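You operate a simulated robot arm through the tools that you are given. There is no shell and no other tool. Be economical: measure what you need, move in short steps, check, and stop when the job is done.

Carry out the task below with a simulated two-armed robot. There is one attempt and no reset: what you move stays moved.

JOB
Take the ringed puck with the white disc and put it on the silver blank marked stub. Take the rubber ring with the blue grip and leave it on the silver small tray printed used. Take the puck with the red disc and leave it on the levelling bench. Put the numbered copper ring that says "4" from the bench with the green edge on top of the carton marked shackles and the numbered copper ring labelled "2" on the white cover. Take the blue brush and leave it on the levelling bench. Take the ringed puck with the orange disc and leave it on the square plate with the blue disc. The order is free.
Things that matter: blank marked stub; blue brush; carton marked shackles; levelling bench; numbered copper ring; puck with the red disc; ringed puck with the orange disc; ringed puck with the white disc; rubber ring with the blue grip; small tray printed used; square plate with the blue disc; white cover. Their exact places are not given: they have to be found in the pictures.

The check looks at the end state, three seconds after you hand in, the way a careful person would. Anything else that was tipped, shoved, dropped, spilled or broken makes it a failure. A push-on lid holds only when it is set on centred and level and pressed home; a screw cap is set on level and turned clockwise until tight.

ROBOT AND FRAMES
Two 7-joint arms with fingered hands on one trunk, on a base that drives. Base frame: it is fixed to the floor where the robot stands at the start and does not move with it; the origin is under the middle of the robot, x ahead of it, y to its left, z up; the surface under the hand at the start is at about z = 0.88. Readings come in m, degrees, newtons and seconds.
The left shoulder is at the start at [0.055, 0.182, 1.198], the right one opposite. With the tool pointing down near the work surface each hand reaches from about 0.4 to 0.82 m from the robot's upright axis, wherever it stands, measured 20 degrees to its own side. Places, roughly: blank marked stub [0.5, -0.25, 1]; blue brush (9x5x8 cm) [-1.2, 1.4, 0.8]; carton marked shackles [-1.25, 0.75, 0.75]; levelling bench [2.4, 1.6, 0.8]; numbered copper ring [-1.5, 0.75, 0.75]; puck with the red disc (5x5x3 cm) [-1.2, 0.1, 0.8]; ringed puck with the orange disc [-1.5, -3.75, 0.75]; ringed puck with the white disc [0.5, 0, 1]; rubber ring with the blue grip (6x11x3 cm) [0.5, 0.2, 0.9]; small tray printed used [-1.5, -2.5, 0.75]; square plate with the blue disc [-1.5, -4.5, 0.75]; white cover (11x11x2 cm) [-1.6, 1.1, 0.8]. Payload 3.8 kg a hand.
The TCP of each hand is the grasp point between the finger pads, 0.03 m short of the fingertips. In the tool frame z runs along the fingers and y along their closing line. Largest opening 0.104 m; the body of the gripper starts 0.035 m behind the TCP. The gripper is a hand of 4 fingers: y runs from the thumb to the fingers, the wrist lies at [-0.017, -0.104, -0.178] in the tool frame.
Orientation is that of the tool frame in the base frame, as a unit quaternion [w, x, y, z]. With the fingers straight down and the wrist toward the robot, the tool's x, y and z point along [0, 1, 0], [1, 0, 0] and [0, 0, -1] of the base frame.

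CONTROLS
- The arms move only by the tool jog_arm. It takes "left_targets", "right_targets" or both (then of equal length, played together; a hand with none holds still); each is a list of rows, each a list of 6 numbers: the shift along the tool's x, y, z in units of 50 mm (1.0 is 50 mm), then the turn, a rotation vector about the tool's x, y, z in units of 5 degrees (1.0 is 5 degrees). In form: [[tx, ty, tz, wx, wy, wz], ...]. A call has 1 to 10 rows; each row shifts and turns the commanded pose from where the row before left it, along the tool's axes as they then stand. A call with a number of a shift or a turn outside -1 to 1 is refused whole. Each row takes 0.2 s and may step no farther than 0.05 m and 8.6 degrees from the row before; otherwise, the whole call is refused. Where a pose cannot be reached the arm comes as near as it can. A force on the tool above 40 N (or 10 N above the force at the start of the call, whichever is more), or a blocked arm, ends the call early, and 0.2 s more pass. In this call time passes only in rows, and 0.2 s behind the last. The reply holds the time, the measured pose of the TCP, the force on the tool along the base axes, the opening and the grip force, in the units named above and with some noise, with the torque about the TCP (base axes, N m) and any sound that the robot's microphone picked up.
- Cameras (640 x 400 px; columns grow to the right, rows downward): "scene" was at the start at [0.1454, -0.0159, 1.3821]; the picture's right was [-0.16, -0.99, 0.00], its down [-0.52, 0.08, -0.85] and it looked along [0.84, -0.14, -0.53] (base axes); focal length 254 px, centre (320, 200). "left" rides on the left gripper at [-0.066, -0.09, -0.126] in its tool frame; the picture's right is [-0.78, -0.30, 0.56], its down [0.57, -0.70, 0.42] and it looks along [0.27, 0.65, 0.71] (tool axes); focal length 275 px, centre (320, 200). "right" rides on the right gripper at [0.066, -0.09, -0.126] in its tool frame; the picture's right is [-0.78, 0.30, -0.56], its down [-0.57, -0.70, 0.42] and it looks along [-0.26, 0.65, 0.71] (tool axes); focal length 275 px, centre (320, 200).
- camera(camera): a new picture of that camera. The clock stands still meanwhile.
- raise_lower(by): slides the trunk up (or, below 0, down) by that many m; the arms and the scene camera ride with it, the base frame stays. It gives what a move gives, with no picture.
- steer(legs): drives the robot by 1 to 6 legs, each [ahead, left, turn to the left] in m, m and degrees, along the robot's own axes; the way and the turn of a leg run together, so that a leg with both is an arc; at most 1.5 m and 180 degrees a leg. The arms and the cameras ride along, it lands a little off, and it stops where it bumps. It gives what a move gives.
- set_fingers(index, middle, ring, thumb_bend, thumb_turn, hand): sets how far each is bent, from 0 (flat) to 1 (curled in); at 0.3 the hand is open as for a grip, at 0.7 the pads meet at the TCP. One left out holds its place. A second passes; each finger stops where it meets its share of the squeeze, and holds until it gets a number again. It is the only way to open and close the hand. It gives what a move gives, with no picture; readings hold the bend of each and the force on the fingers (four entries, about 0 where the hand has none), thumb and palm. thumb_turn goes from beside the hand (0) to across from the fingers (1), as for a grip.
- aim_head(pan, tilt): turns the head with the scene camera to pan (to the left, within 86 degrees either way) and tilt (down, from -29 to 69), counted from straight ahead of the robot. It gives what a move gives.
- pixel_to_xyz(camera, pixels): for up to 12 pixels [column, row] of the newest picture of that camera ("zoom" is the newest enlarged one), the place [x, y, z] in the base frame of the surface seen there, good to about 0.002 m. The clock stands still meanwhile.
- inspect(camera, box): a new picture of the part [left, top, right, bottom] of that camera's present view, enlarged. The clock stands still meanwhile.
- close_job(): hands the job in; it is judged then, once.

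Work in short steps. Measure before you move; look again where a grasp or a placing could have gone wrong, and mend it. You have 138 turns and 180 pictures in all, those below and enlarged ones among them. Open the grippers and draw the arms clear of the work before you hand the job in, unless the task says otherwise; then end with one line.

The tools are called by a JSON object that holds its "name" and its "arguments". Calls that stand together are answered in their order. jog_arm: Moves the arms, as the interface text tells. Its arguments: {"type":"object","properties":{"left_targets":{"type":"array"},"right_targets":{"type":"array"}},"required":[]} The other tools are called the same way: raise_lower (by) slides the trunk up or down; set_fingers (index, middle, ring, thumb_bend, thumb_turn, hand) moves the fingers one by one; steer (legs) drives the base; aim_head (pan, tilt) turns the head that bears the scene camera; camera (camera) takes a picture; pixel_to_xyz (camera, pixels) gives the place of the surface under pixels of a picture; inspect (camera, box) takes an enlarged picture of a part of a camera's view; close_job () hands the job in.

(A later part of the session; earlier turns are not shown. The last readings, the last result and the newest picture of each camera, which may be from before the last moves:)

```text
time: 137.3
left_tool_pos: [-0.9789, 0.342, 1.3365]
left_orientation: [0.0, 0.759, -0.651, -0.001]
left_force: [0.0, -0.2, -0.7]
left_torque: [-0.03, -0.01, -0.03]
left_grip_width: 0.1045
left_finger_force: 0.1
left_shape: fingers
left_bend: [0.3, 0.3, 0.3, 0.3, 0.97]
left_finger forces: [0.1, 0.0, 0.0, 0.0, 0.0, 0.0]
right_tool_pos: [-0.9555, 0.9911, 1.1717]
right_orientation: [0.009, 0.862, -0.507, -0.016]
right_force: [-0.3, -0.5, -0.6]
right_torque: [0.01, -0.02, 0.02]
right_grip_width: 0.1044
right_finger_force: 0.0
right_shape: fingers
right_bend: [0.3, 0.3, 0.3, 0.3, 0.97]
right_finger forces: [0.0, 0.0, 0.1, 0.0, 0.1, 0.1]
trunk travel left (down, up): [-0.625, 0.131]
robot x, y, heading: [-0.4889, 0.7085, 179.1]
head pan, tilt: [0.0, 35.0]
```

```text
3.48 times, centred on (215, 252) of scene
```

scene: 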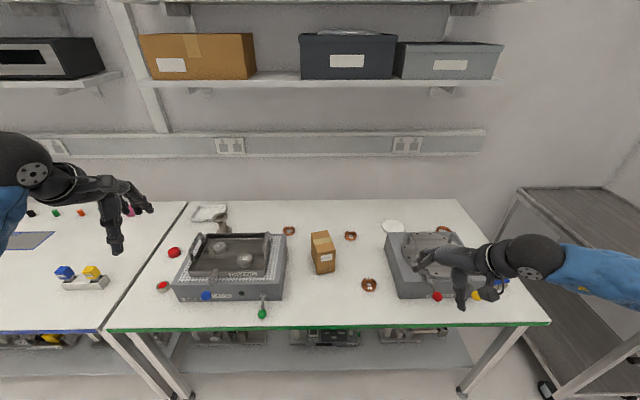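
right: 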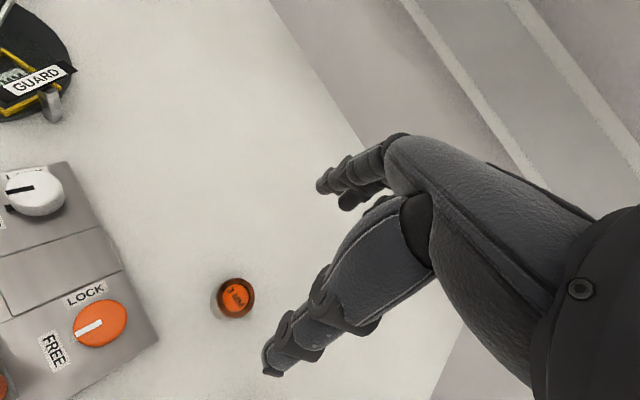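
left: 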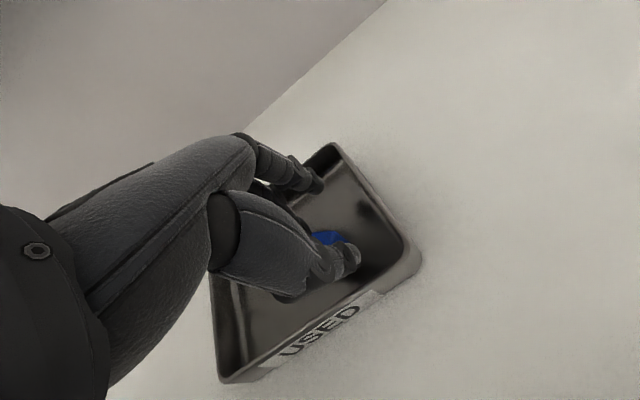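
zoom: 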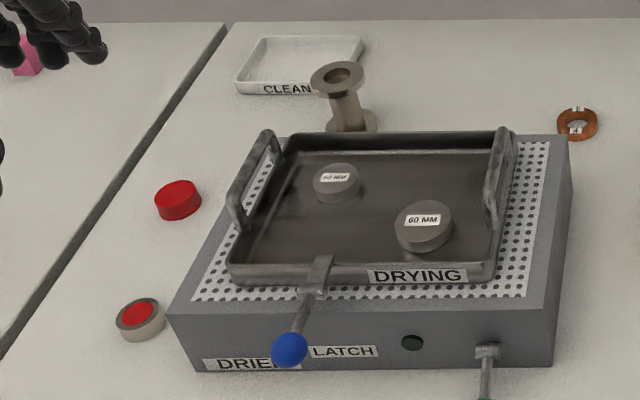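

The red-disc puck is at scene (163,286). I zoom further to read the ring numbers.

{"name": "inspect", "arguments": {"camera": "scene", "box": [274, 218, 304, 240]}}

{"name": "pixel_to_xyz", "arguments": {"camera": "zoom", "pixels": [[320, 230], [230, 210], [400, 210], [310, 160], [320, 320], [315, 270]]}}

{"name": "inspect", "arguments": {"camera": "scene", "box": [354, 272, 384, 296]}}

{"name": "pixel_to_xyz", "arguments": {"camera": "zoom", "pixels": [[320, 210], [200, 190], [450, 190], [320, 120], [320, 290], [320, 250]]}}

{"name": "pixel_to_xyz", "arguments": {"camera": "scene", "pixels": [[322, 245], [312, 236], [334, 252], [322, 285], [393, 226], [384, 225], [404, 228], [163, 285], [500, 280], [545, 322], [110, 330], [288, 300]]}}

```text
16.00 times, centred on (289, 229) of scene
```

zoom: 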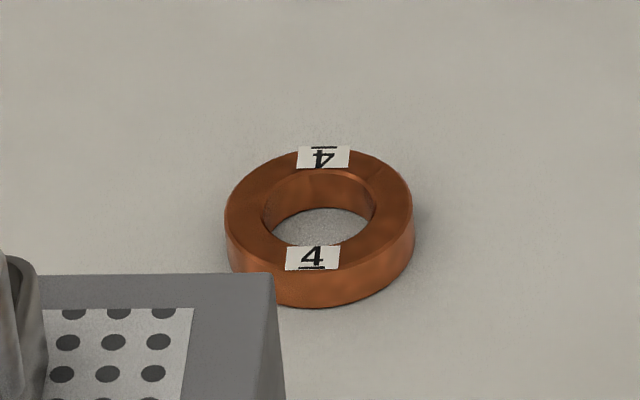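

```text
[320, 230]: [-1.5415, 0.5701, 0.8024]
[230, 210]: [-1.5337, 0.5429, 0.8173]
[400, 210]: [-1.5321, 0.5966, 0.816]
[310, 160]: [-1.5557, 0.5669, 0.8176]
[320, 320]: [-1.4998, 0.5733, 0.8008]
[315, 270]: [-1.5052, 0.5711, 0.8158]
```

```text
16.00 times, centred on (369, 284) of scene
```

zoom: 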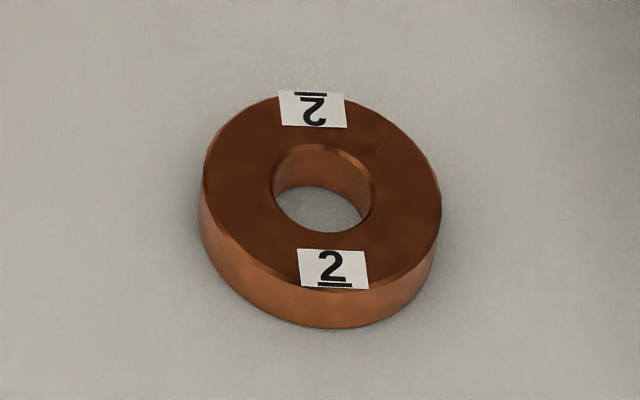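

```text
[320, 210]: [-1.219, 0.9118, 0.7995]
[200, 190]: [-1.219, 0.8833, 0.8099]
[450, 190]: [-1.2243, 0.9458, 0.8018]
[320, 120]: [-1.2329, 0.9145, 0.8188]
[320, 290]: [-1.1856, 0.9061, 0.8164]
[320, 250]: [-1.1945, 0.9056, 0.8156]
```

```text
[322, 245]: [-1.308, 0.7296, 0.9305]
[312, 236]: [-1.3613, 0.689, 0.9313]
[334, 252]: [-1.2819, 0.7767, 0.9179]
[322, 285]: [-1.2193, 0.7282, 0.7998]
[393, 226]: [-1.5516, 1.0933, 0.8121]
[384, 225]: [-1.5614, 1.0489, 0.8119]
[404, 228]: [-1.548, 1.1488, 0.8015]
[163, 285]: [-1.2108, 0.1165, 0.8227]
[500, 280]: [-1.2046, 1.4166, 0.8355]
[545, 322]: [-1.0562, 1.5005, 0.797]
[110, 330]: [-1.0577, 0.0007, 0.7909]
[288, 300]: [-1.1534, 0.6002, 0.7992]
```

All identified: ring 4 (−1.532, 0.570, top 0.817), ring 2 (−1.211, 0.911), carton top 0.931, cover (−1.557, 1.098, top 0.812), red puck (−1.211, 0.117), brush (−1.205, 1.417). I drive up to the bench for ring 4, then lower the trunk and level the right hand.

{"name": "steer", "arguments": {"legs": [[0, 0.29, 0.8], [0.285, 0, 0]]}}

{"name": "aim_head", "arguments": {"pan": -10, "tilt": 40}}

{"name": "jog_arm", "arguments": {"right_targets": [[0, 0, 0, 0.37, 0.23, 0.8], [0, 0, 0, 0, 0, 1], [0, 0, 0, 0, 0, 1], [0, 0, 0, 0, 0, 1]]}}

{"name": "raise_lower", "arguments": {"by": -0.12}}

{"name": "camera", "arguments": {"camera": "scene"}}

```text
time: 140.8
left_tool_pos: [-1.2623, 0.0466, 1.3364]
left_orientation: [-0.001, 0.765, -0.644, -0.001]
left_force: [-0.4, 1.4, 0.5]
left_torque: [0.01, -0.01, 0.02]
left_grip_width: 0.1044
left_finger_force: 0.1
left_shape: fingers
left_bend: [0.3, 0.3, 0.3, 0.3, 0.97]
left_finger forces: [0.1, 0.1, 0.0, 0.0, 0.1, 0.0]
right_tool_pos: [-1.2499, 0.6944, 1.1703]
right_orientation: [0.009, 0.866, -0.5, -0.017]
right_force: [0.1, 0.0, 0.5]
right_torque: [0.0, -0.02, 0.01]
right_grip_width: 0.1045
right_finger_force: 0.0
right_shape: fingers
right_bend: [0.3, 0.3, 0.3, 0.3, 0.97]
right_finger forces: [0.1, 0.0, 0.0, 0.0, 0.1, 0.1]
trunk travel left (down, up): [-0.625, 0.131]
robot x, y, heading: [-0.7791, 0.4203, -180.0]
head pan, tilt: [0.0, 35.0]
```

```text
time: 141.6
left_tool_pos: [-1.2611, 0.0469, 1.3379]
left_orientation: [0.0, 0.765, -0.644, -0.001]
left_force: [-0.3, -0.2, 0.4]
left_torque: [-0.03, 0.02, -0.02]
left_grip_width: 0.1043
left_finger_force: 0.0
left_shape: fingers
left_bend: [0.3, 0.3, 0.3, 0.3, 0.97]
left_finger forces: [0.0, 0.0, 0.0, 0.0, 0.0, 0.0]
right_tool_pos: [-1.2496, 0.6942, 1.1711]
right_orientation: [0.009, 0.866, -0.5, -0.016]
right_force: [-0.4, -0.1, -0.1]
right_torque: [-0.02, -0.03, 0.0]
right_grip_width: 0.1044
right_finger_force: 0.1
right_shape: fingers
right_bend: [0.3, 0.3, 0.3, 0.3, 0.97]
right_finger forces: [0.1, 0.0, 0.0, 0.0, 0.1, 0.0]
trunk travel left (down, up): [-0.625, 0.131]
robot x, y, heading: [-0.7817, 0.4212, -180.1]
head pan, tilt: [-10.0, 40.0]
```

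```text
time: 142.6
left_tool_pos: [-1.2624, 0.0459, 1.3364]
left_orientation: [-0.001, 0.765, -0.645, -0.001]
left_force: [-0.2, -0.3, 0.7]
left_torque: [-0.01, 0.0, 0.01]
left_grip_width: 0.1045
left_finger_force: 0.0
left_shape: fingers
left_bend: [0.3, 0.3, 0.3, 0.3, 0.97]
left_finger forces: [0.0, 0.1, 0.0, 0.0, 0.0, 0.1]
right_tool_pos: [-1.2504, 0.6949, 1.171]
right_orientation: [0.001, 0.771, -0.637, 0.0]
right_force: [-0.1, 0.8, 0.0]
right_torque: [0.03, -0.03, 0.02]
right_grip_width: 0.1043
right_finger_force: 0.0
right_shape: fingers
right_bend: [0.3, 0.3, 0.3, 0.3, 0.97]
right_finger forces: [0.0, 0.1, 0.0, 0.0, 0.0, 0.0]
trunk travel left (down, up): [-0.625, 0.131]
robot x, y, heading: [-0.7818, 0.4199, -179.9]
head pan, tilt: [-10.0, 40.0]
```

```text
time: 144.1
left_tool_pos: [-1.2621, 0.0467, 1.2172]
left_orientation: [0.001, 0.765, -0.644, -0.001]
left_force: [0.4, 0.8, 1.4]
left_torque: [-0.01, 0.0, -0.02]
left_grip_width: 0.1045
left_finger_force: 0.2
left_shape: fingers
left_bend: [0.3, 0.3, 0.3, 0.3, 0.97]
left_finger forces: [0.0, 0.0, 0.0, 0.0, 0.0, 0.0]
right_tool_pos: [-1.2502, 0.6941, 1.0514]
right_orientation: [0.001, 0.772, -0.636, 0.001]
right_force: [-0.4, 0.3, -1.3]
right_torque: [0.0, -0.04, 0.03]
right_grip_width: 0.1042
right_finger_force: 0.0
right_shape: fingers
right_bend: [0.3, 0.3, 0.3, 0.3, 0.97]
right_finger forces: [0.1, 0.0, 0.1, 0.0, 0.1, 0.0]
trunk travel left (down, up): [-0.505, 0.251]
robot x, y, heading: [-0.7849, 0.4212, -180.0]
head pan, tilt: [-10.0, 40.0]
```

```text
100 pictures are left
```

scene: 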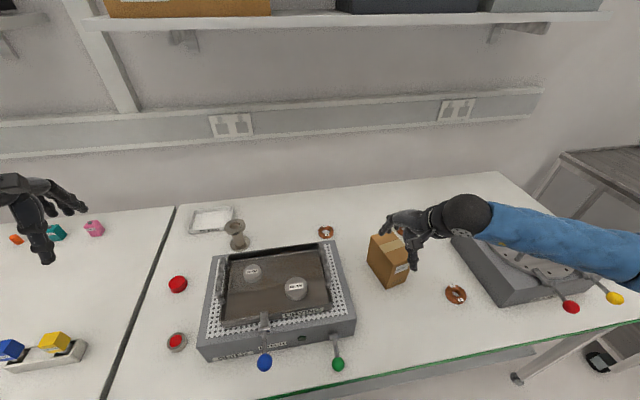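

Now I measure ring 4, the carton top corners and the drier corner from this closer view.

{"name": "inspect", "arguments": {"camera": "scene", "box": [300, 215, 360, 260]}}

{"name": "pixel_to_xyz", "arguments": {"camera": "zoom", "pixels": [[200, 165], [355, 165], [275, 110], [285, 225], [270, 165], [355, 260], [310, 290]]}}

{"name": "inspect", "arguments": {"camera": "scene", "box": [355, 220, 435, 300]}}

{"name": "pixel_to_xyz", "arguments": {"camera": "zoom", "pixels": [[190, 95], [255, 75], [240, 210], [335, 175], [220, 140], [290, 150], [265, 140], [245, 330]]}}

```text
8.89 times, centred on (330, 238) of scene
```

zoom: 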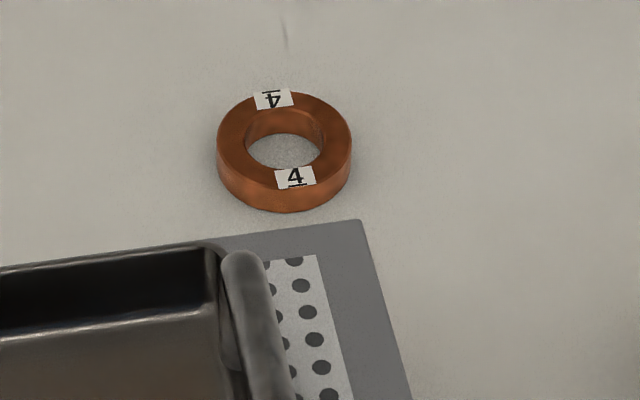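

```text
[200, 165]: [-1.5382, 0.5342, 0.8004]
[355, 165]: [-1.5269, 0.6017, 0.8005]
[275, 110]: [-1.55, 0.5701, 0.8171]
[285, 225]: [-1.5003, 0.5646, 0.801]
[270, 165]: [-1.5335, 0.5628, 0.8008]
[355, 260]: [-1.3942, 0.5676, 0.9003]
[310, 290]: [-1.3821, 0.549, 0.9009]
```

```text
5.00 times, centred on (395, 260) of scene
```

zoom: 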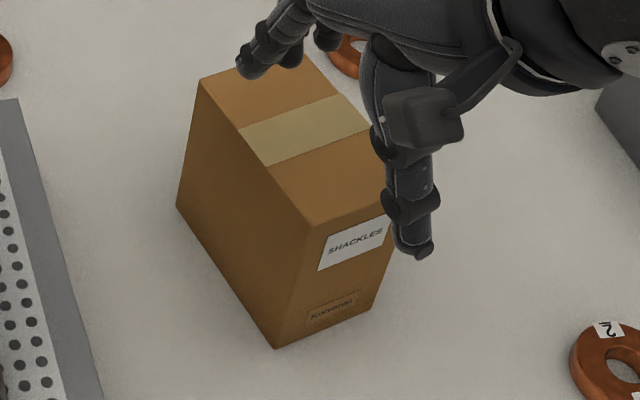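

```text
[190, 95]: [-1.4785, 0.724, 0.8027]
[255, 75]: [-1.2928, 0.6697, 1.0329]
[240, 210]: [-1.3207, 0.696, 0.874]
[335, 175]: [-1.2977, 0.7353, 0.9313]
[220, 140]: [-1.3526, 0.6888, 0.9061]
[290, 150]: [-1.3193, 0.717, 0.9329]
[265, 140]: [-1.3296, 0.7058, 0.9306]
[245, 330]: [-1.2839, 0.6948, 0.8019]
```

Ring 4 centre ≈ (−1.5305, 0.5685); drier corner top 0.90 at about (−1.42, 0.57). To gain reach with the right arm I turn the base left 15° and shift left 0.09 m, and lower the trunk.

{"name": "steer", "arguments": {"legs": [[0, 0.09, 0], [0, 0, 15]]}}

{"name": "camera", "arguments": {"camera": "scene"}}

```text
time: 146.1
left_tool_pos: [-1.1496, -0.156, 1.2166]
left_orientation: [0.0, 0.842, -0.539, 0.0]
left_force: [-0.2, -0.1, -0.1]
left_torque: [-0.01, -0.01, 0.01]
left_grip_width: 0.1042
left_finger_force: 0.3
left_shape: fingers
left_bend: [0.3, 0.3, 0.3, 0.3, 0.97]
left_finger forces: [0.1, 0.0, 0.0, 0.0, 0.1, 0.1]
right_tool_pos: [-1.3044, 0.4733, 1.0502]
right_orientation: [0.0, 0.848, -0.531, 0.001]
right_force: [-0.5, -0.3, 0.5]
right_torque: [0.02, 0.0, 0.0]
right_grip_width: 0.1043
right_finger_force: 0.0
right_shape: fingers
right_bend: [0.3, 0.3, 0.3, 0.3, 0.97]
right_finger forces: [0.0, 0.1, 0.1, 0.0, 0.0, 0.1]
trunk travel left (down, up): [-0.505, 0.251]
robot x, y, heading: [-0.7772, 0.3288, -165.3]
head pan, tilt: [-10.0, 40.0]
```

```text
97 pictures are left
```

scene: 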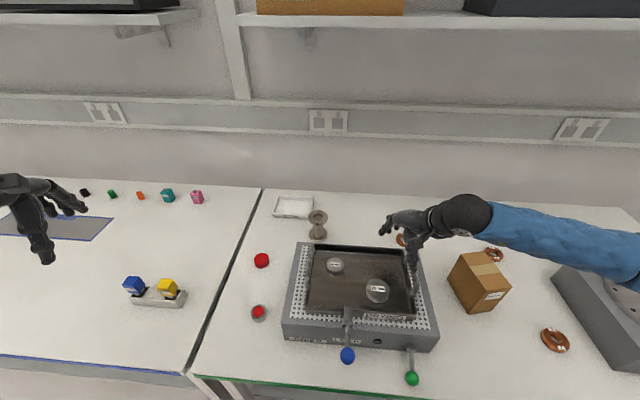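

I move the right hand above ring 4 and reduce yaw by 10°.

{"name": "jog_arm", "arguments": {"right_targets": [[-0.737, 0.648, 0, 0, 0, 0], [-0.737, 0.648, 0, 0, 0, 0], [-0.737, 0.648, 0, 0, 0, 0], [-0.737, 0.648, 0, 0, 0, 0], [-0.737, 0.648, 0, 0, 0, 0], [0, 0, 0, 0, 0, 1], [0, 0, 0, 0, 0, 1]]}}

{"name": "camera", "arguments": {"camera": "right"}}

{"name": "camera", "arguments": {"camera": "scene"}}

```text
time: 147.7
left_tool_pos: [-1.1476, -0.1563, 1.2161]
left_orientation: [0.0, 0.842, -0.539, -0.001]
left_force: [0.2, 0.6, 0.1]
left_torque: [0.01, -0.04, 0.0]
left_grip_width: 0.1044
left_finger_force: 0.0
left_shape: fingers
left_bend: [0.3, 0.3, 0.3, 0.3, 0.97]
left_finger forces: [0.0, 0.0, 0.0, 0.0, 0.1, 0.0]
right_tool_pos: [-1.4857, 0.551, 1.0517]
right_orientation: [0.0, 0.797, -0.603, 0.001]
right_force: [0.1, 0.4, 0.2]
right_torque: [-0.02, -0.01, 0.0]
right_grip_width: 0.1043
right_finger_force: 0.0
right_shape: fingers
right_bend: [0.3, 0.3, 0.3, 0.3, 0.97]
right_finger forces: [0.0, 0.0, 0.0, 0.0, 0.1, 0.1]
right hand out of reach, approached as far as the arm can: row 5
trunk travel left (down, up): [-0.505, 0.251]
robot x, y, heading: [-0.7794, 0.3278, -165.0]
head pan, tilt: [-10.0, 40.0]
```

```text
96 pictures are left
```

right: 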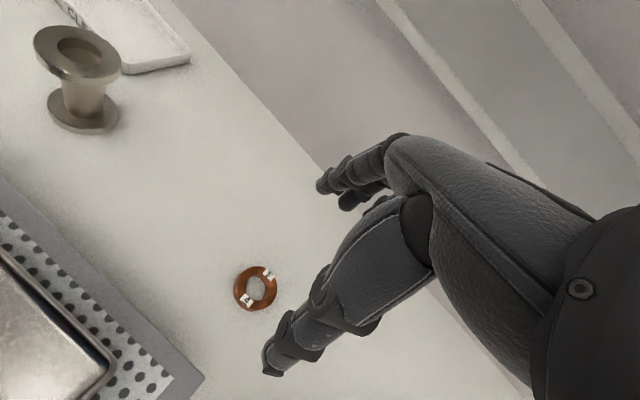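

```text
95 pictures are left
```

scene: 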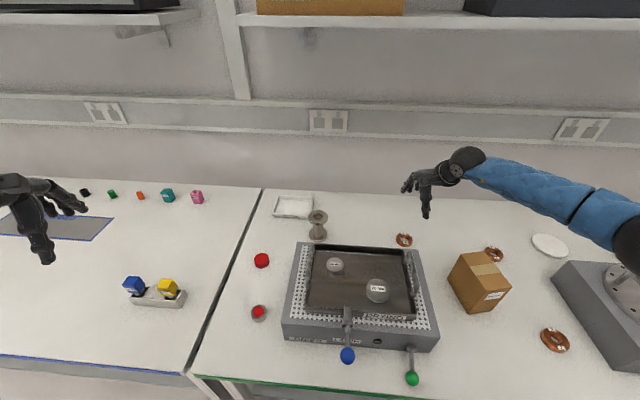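

The arm stopped 45 mm short at this height; reach grows lower down. I descend 90 mm and try pushing forward to the ring.

{"name": "jog_arm", "arguments": {"right_targets": [[0, 0, 0.6, 0, 0, 0], [0, 0, 0.6, 0, 0, 0], [0, 0, 0.6, 0, 0, 0], [-0.1, 0.3, 0, 0, 0, 0], [-0.1, 0.3, 0, 0, 0, 0], [-0.1, 0.3, 0, 0, 0, 0]]}}

```text
time: 149.1
left_tool_pos: [-1.1479, -0.1557, 1.2163]
left_orientation: [-0.001, 0.842, -0.54, -0.001]
left_force: [1.5, 0.4, 0.1]
left_torque: [0.01, -0.01, 0.02]
left_grip_width: 0.1043
left_finger_force: 0.1
left_shape: fingers
left_bend: [0.3, 0.3, 0.3, 0.3, 0.97]
left_finger forces: [0.0, 0.1, 0.1, 0.1, 0.0, 0.0]
right_tool_pos: [-1.5238, 0.5513, 0.9612]
right_orientation: [0.0, 0.798, -0.603, 0.001]
right_force: [-0.6, 0.4, 0.1]
right_torque: [0.01, 0.01, 0.04]
right_grip_width: 0.1044
right_finger_force: 0.1
right_shape: fingers
right_bend: [0.3, 0.3, 0.3, 0.3, 0.97]
right_finger forces: [0.0, 0.0, 0.1, 0.1, 0.0, 0.1]
right hand out of reach, approached as far as the arm can: row 6
trunk travel left (down, up): [-0.505, 0.251]
robot x, y, heading: [-0.7775, 0.3309, -165.1]
head pan, tilt: [-10.0, 40.0]
```

Now 7 mm / 17 mm off. I shift sideways, then lower with the trunk to 30 mm above grasp height and look.

{"name": "jog_arm", "arguments": {"right_targets": [[-0.36, 0.04, 0, 0, 0, 0]]}}

{"name": "raise_lower", "arguments": {"by": -0.085}}

{"name": "camera", "arguments": {"camera": "right"}}

{"name": "camera", "arguments": {"camera": "scene"}}

```text
time: 149.4
left_tool_pos: [-1.1502, -0.1557, 1.2161]
left_orientation: [-0.001, 0.842, -0.539, -0.001]
left_force: [-0.5, -0.2, 1.0]
left_torque: [-0.03, 0.01, 0.02]
left_grip_width: 0.1045
left_finger_force: 0.0
left_shape: fingers
left_bend: [0.3, 0.3, 0.3, 0.3, 0.97]
left_finger forces: [0.0, 0.0, 0.1, 0.0, 0.0, 0.0]
right_tool_pos: [-1.525, 0.5517, 0.9611]
right_orientation: [0.0, 0.798, -0.603, 0.0]
right_force: [-0.2, -0.7, -0.1]
right_torque: [-0.01, -0.04, -0.03]
right_grip_width: 0.1044
right_finger_force: 0.0
right_shape: fingers
right_bend: [0.3, 0.3, 0.3, 0.3, 0.97]
right_finger forces: [0.0, 0.1, 0.1, 0.0, 0.1, 0.1]
right hand out of reach, approached as far as the arm can: row 1
trunk travel left (down, up): [-0.505, 0.251]
robot x, y, heading: [-0.7819, 0.3288, -164.9]
head pan, tilt: [-10.0, 40.0]
```

```text
time: 150.7
left_tool_pos: [-1.1494, -0.156, 1.1325]
left_orientation: [0.0, 0.842, -0.54, -0.002]
left_force: [0.4, -0.4, 0.1]
left_torque: [-0.02, -0.02, 0.01]
left_grip_width: 0.1044
left_finger_force: 0.1
left_shape: fingers
left_bend: [0.3, 0.3, 0.3, 0.3, 0.97]
left_finger forces: [0.0, 0.0, 0.0, 0.1, 0.0, 0.1]
right_tool_pos: [-1.5254, 0.5522, 0.8773]
right_orientation: [0.001, 0.798, -0.602, 0.0]
right_force: [0.5, -0.2, 0.8]
right_torque: [-0.01, 0.03, 0.0]
right_grip_width: 0.1043
right_finger_force: 0.0
right_shape: fingers
right_bend: [0.3, 0.3, 0.3, 0.3, 0.97]
right_finger forces: [0.0, 0.0, 0.1, 0.1, 0.0, 0.1]
trunk travel left (down, up): [-0.42, 0.336]
robot x, y, heading: [-0.7777, 0.3307, -164.9]
head pan, tilt: [-10.0, 40.0]
```

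```text
94 pictures are left
```

right: 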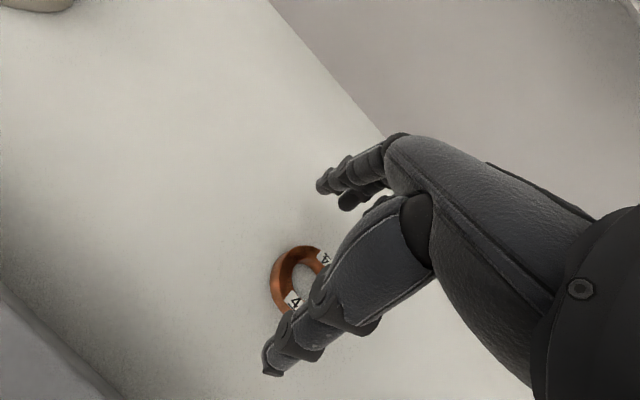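

```text
93 pictures are left
```

scene: 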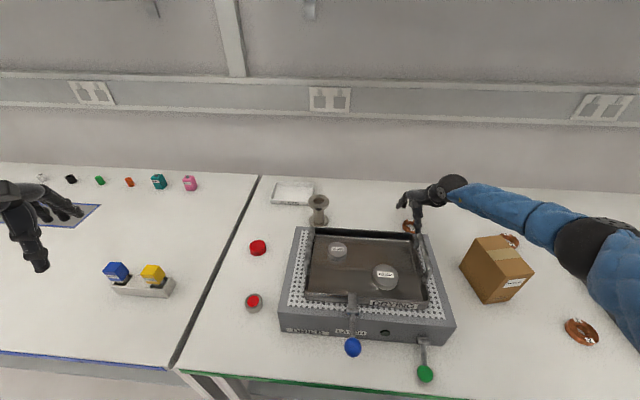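

The forearm passes behind/above the carton; I check its clearance before anything else.

{"name": "inspect", "arguments": {"camera": "scene", "box": [400, 150, 640, 310]}}

{"name": "pixel_to_xyz", "arguments": {"camera": "scene", "pixels": [[520, 208], [520, 228], [500, 195], [480, 190], [540, 235], [575, 245], [560, 275], [600, 230], [485, 240], [515, 250]]}}

```text
2.50 times, centred on (520, 230) of scene
```

zoom: 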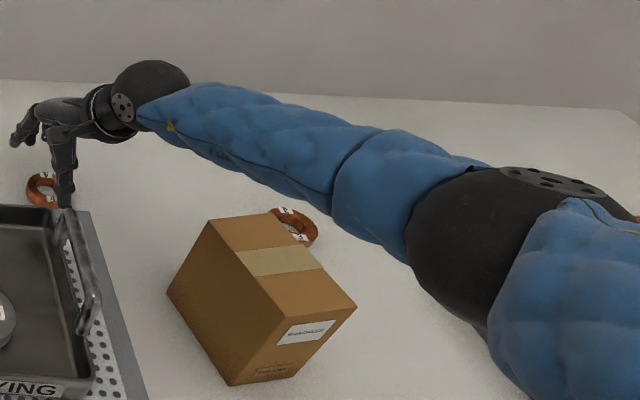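

```text
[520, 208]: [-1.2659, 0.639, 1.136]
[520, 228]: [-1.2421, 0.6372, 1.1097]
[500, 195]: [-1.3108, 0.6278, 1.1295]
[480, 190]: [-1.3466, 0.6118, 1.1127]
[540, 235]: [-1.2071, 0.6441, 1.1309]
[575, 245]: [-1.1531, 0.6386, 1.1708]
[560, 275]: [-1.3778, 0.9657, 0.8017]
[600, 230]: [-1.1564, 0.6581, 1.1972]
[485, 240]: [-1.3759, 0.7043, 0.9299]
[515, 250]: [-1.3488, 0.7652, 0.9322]
```

The forearm is at z ≥ 1.11, carton at 0.93 – fine. The ring lies 16 mm to the robot's right of the TCP, so I strafe the base right 16 mm.

{"name": "steer", "arguments": {"legs": [[0, -0.016, 0]]}}

{"name": "inspect", "arguments": {"camera": "right", "box": [200, 180, 400, 380]}}

```text
time: 151.4
left_tool_pos: [-1.1529, -0.1389, 1.1332]
left_orientation: [0.0, 0.842, -0.539, -0.001]
left_force: [0.4, -1.2, 0.4]
left_torque: [-0.06, -0.01, -0.01]
left_grip_width: 0.1043
left_finger_force: 0.0
left_shape: fingers
left_bend: [0.3, 0.3, 0.3, 0.3, 0.97]
left_finger forces: [0.1, 0.0, 0.1, 0.1, 0.0, 0.1]
right_tool_pos: [-1.5294, 0.5673, 0.8771]
right_orientation: [-0.001, 0.798, -0.602, 0.001]
right_force: [-0.4, 0.4, -0.5]
right_torque: [0.0, -0.03, -0.01]
right_grip_width: 0.1047
right_finger_force: 0.1
right_shape: fingers
right_bend: [0.3, 0.3, 0.3, 0.3, 0.97]
right_finger forces: [0.0, 0.0, 0.0, 0.0, 0.1, 0.1]
trunk travel left (down, up): [-0.42, 0.336]
robot x, y, heading: [-0.7868, 0.345, -165.1]
head pan, tilt: [-10.0, 40.0]
```

```text
2.00 times, centred on (300, 280) of right
```

zoom: 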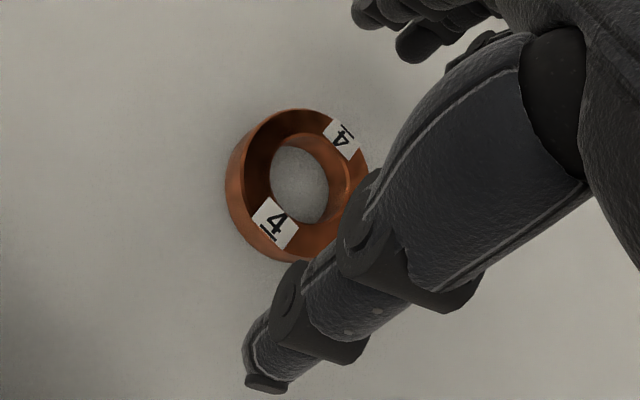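

Ring centred under the grasp. I lower 42 mm with the trunk and close.

{"name": "raise_lower", "arguments": {"by": -0.042}}

{"name": "set_fingers", "arguments": {"hand": "right", "index": 0.7, "middle": 0.7, "ring": 0.7, "thumb_bend": 0.7}}

{"name": "inspect", "arguments": {"camera": "right", "box": [200, 160, 440, 360]}}

```text
time: 152.3
left_tool_pos: [-1.1524, -0.1419, 1.0913]
left_orientation: [0.0, 0.842, -0.539, -0.001]
left_force: [0.4, -0.5, -0.3]
left_torque: [-0.01, 0.0, 0.02]
left_grip_width: 0.1046
left_finger_force: 0.1
left_shape: fingers
left_bend: [0.3, 0.3, 0.3, 0.3, 0.97]
left_finger forces: [0.1, 0.0, 0.0, 0.0, 0.0, 0.0]
right_tool_pos: [-1.5282, 0.5667, 0.8349]
right_orientation: [0.001, 0.798, -0.602, 0.001]
right_force: [-0.1, -0.1, 0.7]
right_torque: [-0.01, -0.03, -0.01]
right_grip_width: 0.1044
right_finger_force: 0.1
right_shape: fingers
right_bend: [0.3, 0.3, 0.3, 0.3, 0.97]
right_finger forces: [0.0, 0.0, 0.1, 0.0, 0.1, 0.1]
trunk travel left (down, up): [-0.378, 0.378]
robot x, y, heading: [-0.7808, 0.345, -164.9]
head pan, tilt: [-10.0, 40.0]
```

```text
time: 153.3
left_tool_pos: [-1.1532, -0.1399, 1.0895]
left_orientation: [0.0, 0.842, -0.539, -0.001]
left_force: [-0.3, 0.0, 0.9]
left_torque: [-0.01, -0.03, 0.0]
left_grip_width: 0.1044
left_finger_force: 0.0
left_shape: fingers
left_bend: [0.3, 0.3, 0.3, 0.3, 0.97]
left_finger forces: [0.0, 0.0, 0.0, 0.0, 0.0, 0.0]
right_tool_pos: [-1.5291, 0.5671, 0.8353]
right_orientation: [0.001, 0.798, -0.603, 0.0]
right_force: [-2.4, -0.6, 5.2]
right_torque: [0.01, 0.27, 0.01]
right_grip_width: 0.0479
right_finger_force: 23.7
right_shape: fingers
right_bend: [0.6, 0.59, 0.66, 0.5, 0.94]
right_finger forces: [7.8, 16.3, 4.1, 0.0, 19.2, 0.1]
trunk travel left (down, up): [-0.378, 0.378]
robot x, y, heading: [-0.783, 0.3467, -165.2]
head pan, tilt: [-10.0, 40.0]
```

```text
2.00 times, centred on (320, 260) of right
```

zoom: 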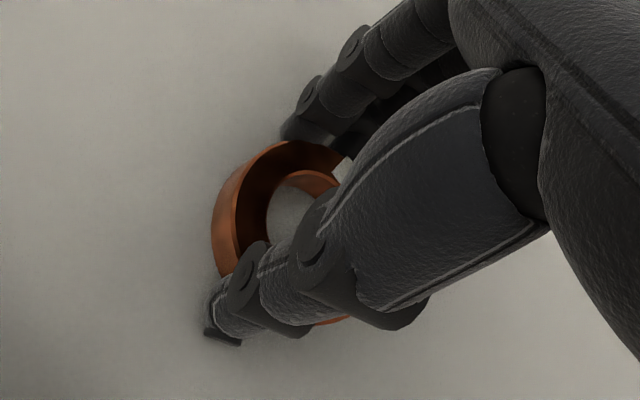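

Ring gripped (7.8+16+4 vs 19 N). I lift 0.2 m with the trunk and measure the carton top.

{"name": "raise_lower", "arguments": {"by": 0.2}}

{"name": "camera", "arguments": {"camera": "scene"}}

{"name": "inspect", "arguments": {"camera": "scene", "box": [440, 220, 540, 320]}}

{"name": "inspect", "arguments": {"camera": "right", "box": [200, 160, 440, 360]}}

```text
time: 155.4
left_tool_pos: [-1.1529, -0.1407, 1.2884]
left_orientation: [0.0, 0.842, -0.54, 0.0]
left_force: [0.1, -0.6, 0.5]
left_torque: [-0.04, 0.01, 0.0]
left_grip_width: 0.1046
left_finger_force: 0.0
left_shape: fingers
left_bend: [0.3, 0.3, 0.3, 0.3, 0.97]
left_finger forces: [0.1, 0.0, 0.1, 0.0, 0.1, 0.1]
right_tool_pos: [-1.5288, 0.5669, 1.0332]
right_orientation: [0.0, 0.798, -0.603, 0.001]
right_force: [-0.1, -0.2, -2.2]
right_torque: [-0.03, 0.06, -0.01]
right_grip_width: 0.0478
right_finger_force: 20.6
right_shape: fingers
right_bend: [0.6, 0.6, 0.66, 0.5, 0.94]
right_finger forces: [7.3, 10.1, 3.7, 0.1, 19.7, 0.1]
trunk travel left (down, up): [-0.578, 0.178]
robot x, y, heading: [-0.7842, 0.3435, -165.0]
head pan, tilt: [-10.0, 40.0]
```

```text
89 pictures are left
```

scene: 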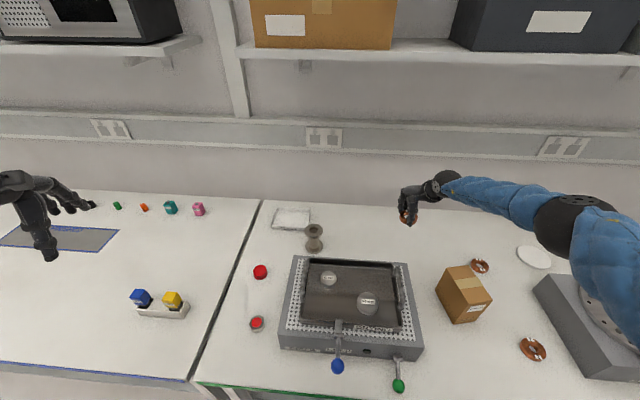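

```text
4.00 times, centred on (490, 270) of scene
```

zoom: 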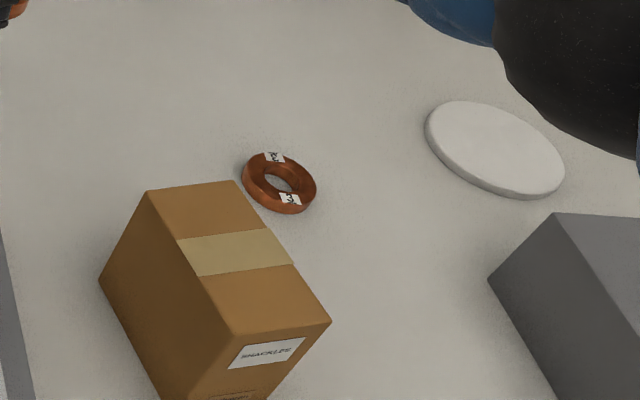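

```text
2.00 times, centred on (320, 260) of right
```

zoom: 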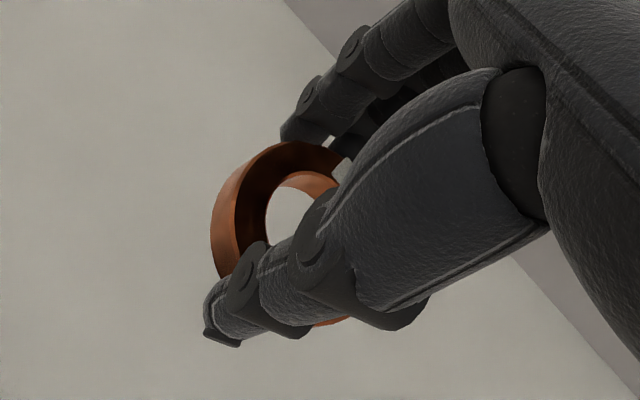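

Ring lifted. I measure the carton's top corners.

{"name": "pixel_to_xyz", "arguments": {"camera": "scene", "pixels": [[448, 269], [468, 266.5], [491, 300], [469, 302.5], [470, 285], [480, 265], [534, 258], [532, 349]]}}

```text
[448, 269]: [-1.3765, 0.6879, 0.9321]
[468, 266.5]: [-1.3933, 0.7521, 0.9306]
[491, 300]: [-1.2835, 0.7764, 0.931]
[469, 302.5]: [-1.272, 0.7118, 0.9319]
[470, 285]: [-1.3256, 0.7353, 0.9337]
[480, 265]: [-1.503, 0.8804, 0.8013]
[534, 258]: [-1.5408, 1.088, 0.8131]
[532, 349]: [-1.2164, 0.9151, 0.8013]
```

Carton top centre ≈ (−1.332, 0.732), z 0.932. I carry the ring over it at the current height.

{"name": "jog_arm", "arguments": {"right_targets": [[-0.35, -0.782, 0, 0, 0, 0], [-0.35, -0.782, 0, 0, 0, 0], [-0.35, -0.782, 0, 0, 0, 0], [-0.35, -0.782, 0, 0, 0, 0], [-0.35, -0.782, 0, 0, 0, 0], [-0.35, -0.782, 0, 0, 0, 0]]}}

{"name": "camera", "arguments": {"camera": "scene"}}

{"name": "inspect", "arguments": {"camera": "scene", "box": [420, 220, 540, 320]}}

{"name": "inspect", "arguments": {"camera": "right", "box": [160, 140, 480, 400]}}

```text
time: 156.8
left_tool_pos: [-1.1523, -0.1407, 1.2904]
left_orientation: [0.0, 0.842, -0.539, -0.001]
left_force: [0.6, 0.6, 0.3]
left_torque: [0.02, -0.02, 0.01]
left_grip_width: 0.1044
left_finger_force: 0.0
left_shape: fingers
left_bend: [0.3, 0.3, 0.3, 0.3, 0.97]
left_finger forces: [0.0, 0.0, 0.1, 0.2, 0.0, 0.1]
right_tool_pos: [-1.3303, 0.7333, 1.0347]
right_orientation: [0.001, 0.798, -0.602, 0.0]
right_force: [-0.7, 0.7, -2.8]
right_torque: [-0.04, 0.03, 0.0]
right_grip_width: 0.0475
right_finger_force: 20.4
right_shape: fingers
right_bend: [0.6, 0.6, 0.67, 0.5, 0.94]
right_finger forces: [7.4, 9.8, 3.9, 0.0, 19.4, 0.1]
trunk travel left (down, up): [-0.578, 0.178]
robot x, y, heading: [-0.7874, 0.3439, -165.1]
head pan, tilt: [-10.0, 40.0]
```

```text
86 pictures are left
```

scene: 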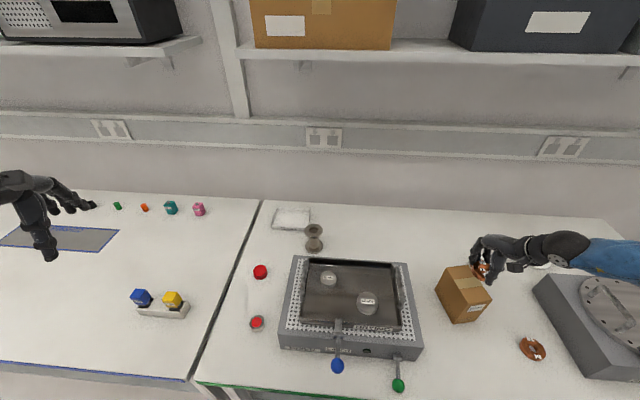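

```text
4.00 times, centred on (480, 270) of scene
```

zoom: 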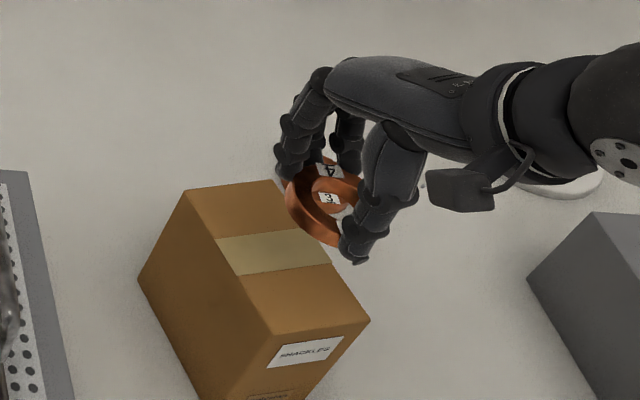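

```text
1.54 times, centred on (320, 270) of right
```

zoom: 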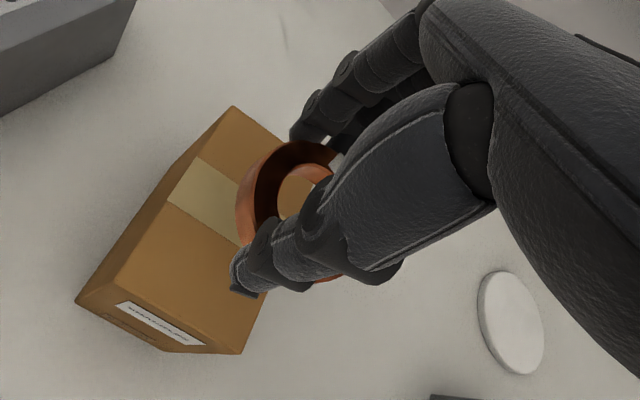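

Over the carton. I descend 58 mm then check centring.

{"name": "jog_arm", "arguments": {"right_targets": [[0, 0, 0.6, 0, 0, 0], [0, 0, 0.55, 0, 0, 0]]}}

{"name": "inspect", "arguments": {"camera": "scene", "box": [430, 240, 510, 310]}}

{"name": "inspect", "arguments": {"camera": "right", "box": [160, 140, 480, 400]}}

```text
time: 157.4
left_tool_pos: [-1.1533, -0.1403, 1.2901]
left_orientation: [0.0, 0.842, -0.54, 0.0]
left_force: [-0.4, -0.2, -0.2]
left_torque: [-0.01, 0.01, 0.0]
left_grip_width: 0.1042
left_finger_force: 0.2
left_shape: fingers
left_bend: [0.3, 0.3, 0.3, 0.3, 0.97]
left_finger forces: [0.0, 0.0, 0.0, 0.1, 0.0, 0.0]
right_tool_pos: [-1.3318, 0.7324, 0.9765]
right_orientation: [0.0, 0.798, -0.603, 0.0]
right_force: [-0.4, -0.1, -2.4]
right_torque: [-0.03, 0.05, -0.01]
right_grip_width: 0.0477
right_finger_force: 19.9
right_shape: fingers
right_bend: [0.6, 0.6, 0.67, 0.5, 0.94]
right_finger forces: [7.4, 9.8, 3.9, 0.1, 19.5, 0.1]
trunk travel left (down, up): [-0.578, 0.178]
robot x, y, heading: [-0.7863, 0.3434, -164.9]
head pan, tilt: [-10.0, 40.0]
```

```text
5.71 times, centred on (470, 275) of scene
```

zoom: 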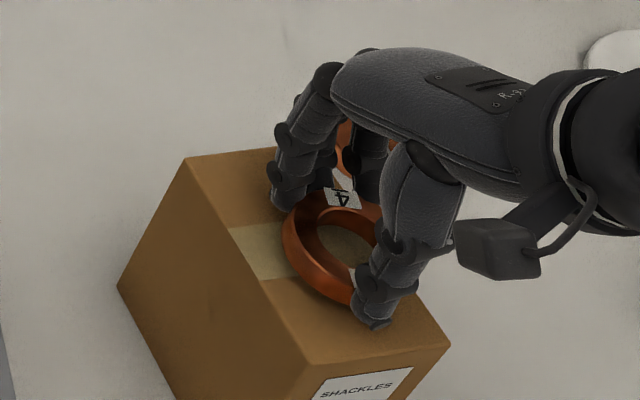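

```text
1.54 times, centred on (320, 270) of right
```

zoom: 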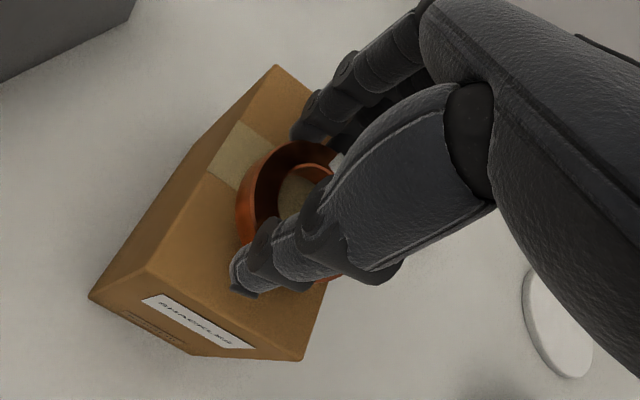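

I check the ring's position against the carton edges.

{"name": "pixel_to_xyz", "arguments": {"camera": "scene", "pixels": [[465, 279], [474, 274.5], [476.3, 288], [470, 289], [462, 285]]}}

```text
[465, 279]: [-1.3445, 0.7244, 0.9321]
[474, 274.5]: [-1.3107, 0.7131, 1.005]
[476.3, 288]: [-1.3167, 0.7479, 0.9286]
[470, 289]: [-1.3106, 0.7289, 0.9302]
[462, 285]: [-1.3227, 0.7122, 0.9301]
```

TCP is centred on the carton; I lower in small steps to contact.

{"name": "jog_arm", "arguments": {"right_targets": [[0, 0, 0.1, 0, 0, 0], [0, 0, 0.06, 0, 0, 0]]}}

{"name": "jog_arm", "arguments": {"right_targets": [[0, 0, 0.03, 0, 0, 0]]}}

{"name": "inspect", "arguments": {"camera": "scene", "box": [430, 240, 510, 310]}}

{"name": "pixel_to_xyz", "arguments": {"camera": "zoom", "pixels": [[295, 245], [320, 280], [345, 200], [350, 290], [340, 240], [280, 240], [330, 310], [260, 270]]}}

```text
time: 158.1
left_tool_pos: [-1.154, -0.1403, 1.2891]
left_orientation: [0.0, 0.842, -0.539, 0.0]
left_force: [0.6, -0.5, 0.4]
left_torque: [0.04, -0.01, -0.02]
left_grip_width: 0.1044
left_finger_force: 0.1
left_shape: fingers
left_bend: [0.3, 0.3, 0.3, 0.3, 0.97]
left_finger forces: [0.0, 0.0, 0.0, 0.0, 0.0, 0.0]
right_tool_pos: [-1.3307, 0.732, 0.9682]
right_orientation: [0.0, 0.798, -0.603, 0.0]
right_force: [-0.1, 1.2, -2.7]
right_torque: [-0.01, 0.02, 0.02]
right_grip_width: 0.0478
right_finger_force: 19.8
right_shape: fingers
right_bend: [0.6, 0.6, 0.67, 0.5, 0.94]
right_finger forces: [7.4, 9.6, 3.9, 0.1, 19.5, 0.0]
trunk travel left (down, up): [-0.578, 0.178]
robot x, y, heading: [-0.7853, 0.342, -165.0]
head pan, tilt: [-10.0, 40.0]
```

```text
time: 158.4
left_tool_pos: [-1.1524, -0.1405, 1.2903]
left_orientation: [-0.001, 0.842, -0.539, -0.001]
left_force: [1.4, -0.1, 0.5]
left_torque: [-0.01, 0.0, 0.02]
left_grip_width: 0.1043
left_finger_force: 0.0
left_shape: fingers
left_bend: [0.3, 0.3, 0.3, 0.3, 0.97]
left_finger forces: [0.0, 0.1, 0.0, 0.1, 0.0, 0.0]
right_tool_pos: [-1.3323, 0.7332, 0.9677]
right_orientation: [-0.001, 0.797, -0.604, 0.0]
right_force: [0.0, 0.1, -2.4]
right_torque: [-0.05, -0.03, 0.0]
right_grip_width: 0.0479
right_finger_force: 19.9
right_shape: fingers
right_bend: [0.6, 0.6, 0.67, 0.5, 0.94]
right_finger forces: [7.3, 9.8, 3.8, 0.0, 19.5, 0.0]
trunk travel left (down, up): [-0.578, 0.178]
robot x, y, heading: [-0.7797, 0.3468, -164.9]
head pan, tilt: [-10.0, 40.0]
```

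```text
5.71 times, centred on (470, 275) of scene
```

zoom: 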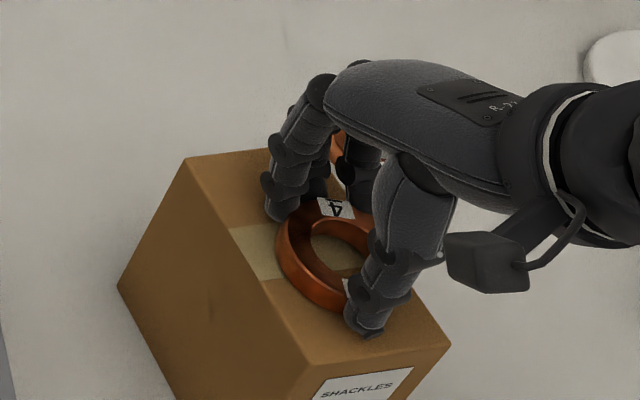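

```text
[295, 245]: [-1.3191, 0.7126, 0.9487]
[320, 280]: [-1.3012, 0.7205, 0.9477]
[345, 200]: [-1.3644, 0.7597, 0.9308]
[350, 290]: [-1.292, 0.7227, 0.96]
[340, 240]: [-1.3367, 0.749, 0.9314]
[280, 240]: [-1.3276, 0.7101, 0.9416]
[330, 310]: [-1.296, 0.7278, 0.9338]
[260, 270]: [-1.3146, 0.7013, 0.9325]
```

Ring centre ≈ (−1.325, 0.737), well on the carton. A bit further to contact.

{"name": "jog_arm", "arguments": {"right_targets": [[0, 0, 0.03, 0, 0, 0], [0, 0, 0.03, 0, 0, 0]]}}

```text
time: 159.1
left_tool_pos: [-1.153, -0.1418, 1.2889]
left_orientation: [0.0, 0.842, -0.54, 0.0]
left_force: [0.1, 0.4, -0.5]
left_torque: [-0.01, 0.03, -0.02]
left_grip_width: 0.1043
left_finger_force: 0.0
left_shape: fingers
left_bend: [0.3, 0.3, 0.3, 0.3, 0.97]
left_finger forces: [0.1, 0.1, 0.0, 0.0, 0.0, 0.0]
right_tool_pos: [-1.3318, 0.731, 0.9653]
right_orientation: [0.001, 0.798, -0.603, 0.0]
right_force: [0.5, 0.0, 2.6]
right_torque: [0.05, -0.03, 0.0]
right_grip_width: 0.048
right_finger_force: 22.4
right_shape: fingers
right_bend: [0.6, 0.6, 0.67, 0.5, 0.94]
right_finger forces: [7.3, 13.3, 3.9, 0.0, 19.8, 0.1]
trunk travel left (down, up): [-0.578, 0.178]
robot x, y, heading: [-0.7808, 0.3456, -165.1]
head pan, tilt: [-10.0, 40.0]
```

Contact (+2.6 N). I open in two steps, rise and check.

{"name": "set_fingers", "arguments": {"hand": "right", "index": 0.48, "middle": 0.48, "ring": 0.48, "thumb_bend": 0.4}}

{"name": "set_fingers", "arguments": {"hand": "right", "index": 0.3, "middle": 0.3, "ring": 0.3, "thumb_bend": 0.3}}

{"name": "jog_arm", "arguments": {"right_targets": [[0, 0, -0.6, 0, 0, 0], [0, 0, -0.8, 0, 0, 0], [0, 0, -0.8, 0, 0, 0], [0, 0, -0.8, 0, 0, 0]]}}

{"name": "camera", "arguments": {"camera": "scene"}}

{"name": "inspect", "arguments": {"camera": "scene", "box": [430, 230, 570, 370]}}

```text
time: 160.1
left_tool_pos: [-1.1533, -0.141, 1.2915]
left_orientation: [-0.001, 0.842, -0.54, 0.0]
left_force: [1.0, 0.4, -0.2]
left_torque: [-0.03, -0.02, -0.02]
left_grip_width: 0.1044
left_finger_force: 0.1
left_shape: fingers
left_bend: [0.3, 0.3, 0.3, 0.3, 0.97]
left_finger forces: [0.0, 0.1, 0.0, 0.0, 0.1, 0.0]
right_tool_pos: [-1.3308, 0.7314, 0.9653]
right_orientation: [0.0, 0.798, -0.603, 0.0]
right_force: [0.4, 0.1, 1.9]
right_torque: [0.0, 0.07, -0.03]
right_grip_width: 0.0685
right_finger_force: 0.9
right_shape: fingers
right_bend: [0.48, 0.49, 0.48, 0.4, 0.97]
right_finger forces: [0.0, 2.0, 0.0, 0.1, 0.0, 0.0]
trunk travel left (down, up): [-0.578, 0.178]
robot x, y, heading: [-0.7856, 0.3448, -164.9]
head pan, tilt: [-10.0, 40.0]
```

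```text
time: 161.1
left_tool_pos: [-1.1534, -0.1409, 1.2889]
left_orientation: [0.0, 0.842, -0.539, -0.001]
left_force: [-0.5, 0.3, -0.7]
left_torque: [0.02, 0.01, 0.02]
left_grip_width: 0.1043
left_finger_force: 0.0
left_shape: fingers
left_bend: [0.3, 0.3, 0.3, 0.3, 0.97]
left_finger forces: [0.0, 0.0, 0.0, 0.0, 0.1, 0.0]
right_tool_pos: [-1.3308, 0.7323, 0.9649]
right_orientation: [-0.001, 0.797, -0.604, 0.001]
right_force: [-0.1, -1.1, -0.4]
right_torque: [0.01, -0.03, 0.0]
right_grip_width: 0.1042
right_finger_force: 0.1
right_shape: fingers
right_bend: [0.3, 0.3, 0.3, 0.3, 0.97]
right_finger forces: [0.0, 0.0, 0.1, 0.0, 0.0, 0.0]
trunk travel left (down, up): [-0.578, 0.178]
robot x, y, heading: [-0.7846, 0.3451, -165.0]
head pan, tilt: [-10.0, 40.0]
```

```text
time: 162.1
left_tool_pos: [-1.1526, -0.1409, 1.2897]
left_orientation: [0.0, 0.842, -0.54, 0.0]
left_force: [0.2, 0.1, 0.6]
left_torque: [-0.01, 0.0, -0.01]
left_grip_width: 0.1044
left_finger_force: 0.0
left_shape: fingers
left_bend: [0.3, 0.3, 0.3, 0.3, 0.97]
left_finger forces: [0.1, 0.0, 0.1, 0.0, 0.0, 0.1]
right_tool_pos: [-1.3312, 0.7314, 1.1146]
right_orientation: [0.0, 0.798, -0.603, 0.0]
right_force: [0.0, -0.6, -0.5]
right_torque: [0.03, 0.01, 0.04]
right_grip_width: 0.1044
right_finger_force: 0.1
right_shape: fingers
right_bend: [0.3, 0.3, 0.3, 0.3, 0.97]
right_finger forces: [0.0, 0.0, 0.0, 0.0, 0.0, 0.1]
trunk travel left (down, up): [-0.578, 0.178]
robot x, y, heading: [-0.7846, 0.3472, -164.9]
head pan, tilt: [-10.0, 40.0]
```

```text
80 pictures are left
```

scene: 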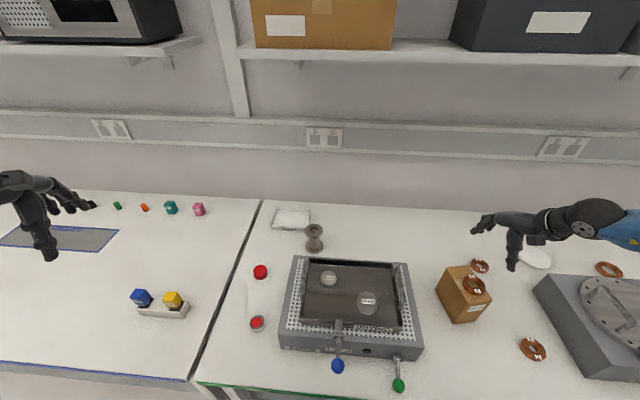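

```text
2.86 times, centred on (500, 300) of scene
```

zoom: 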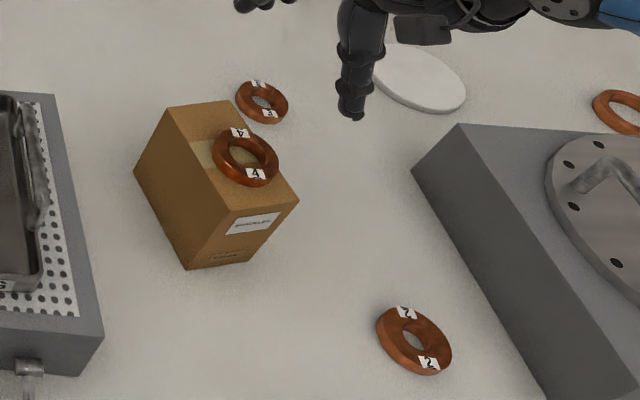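

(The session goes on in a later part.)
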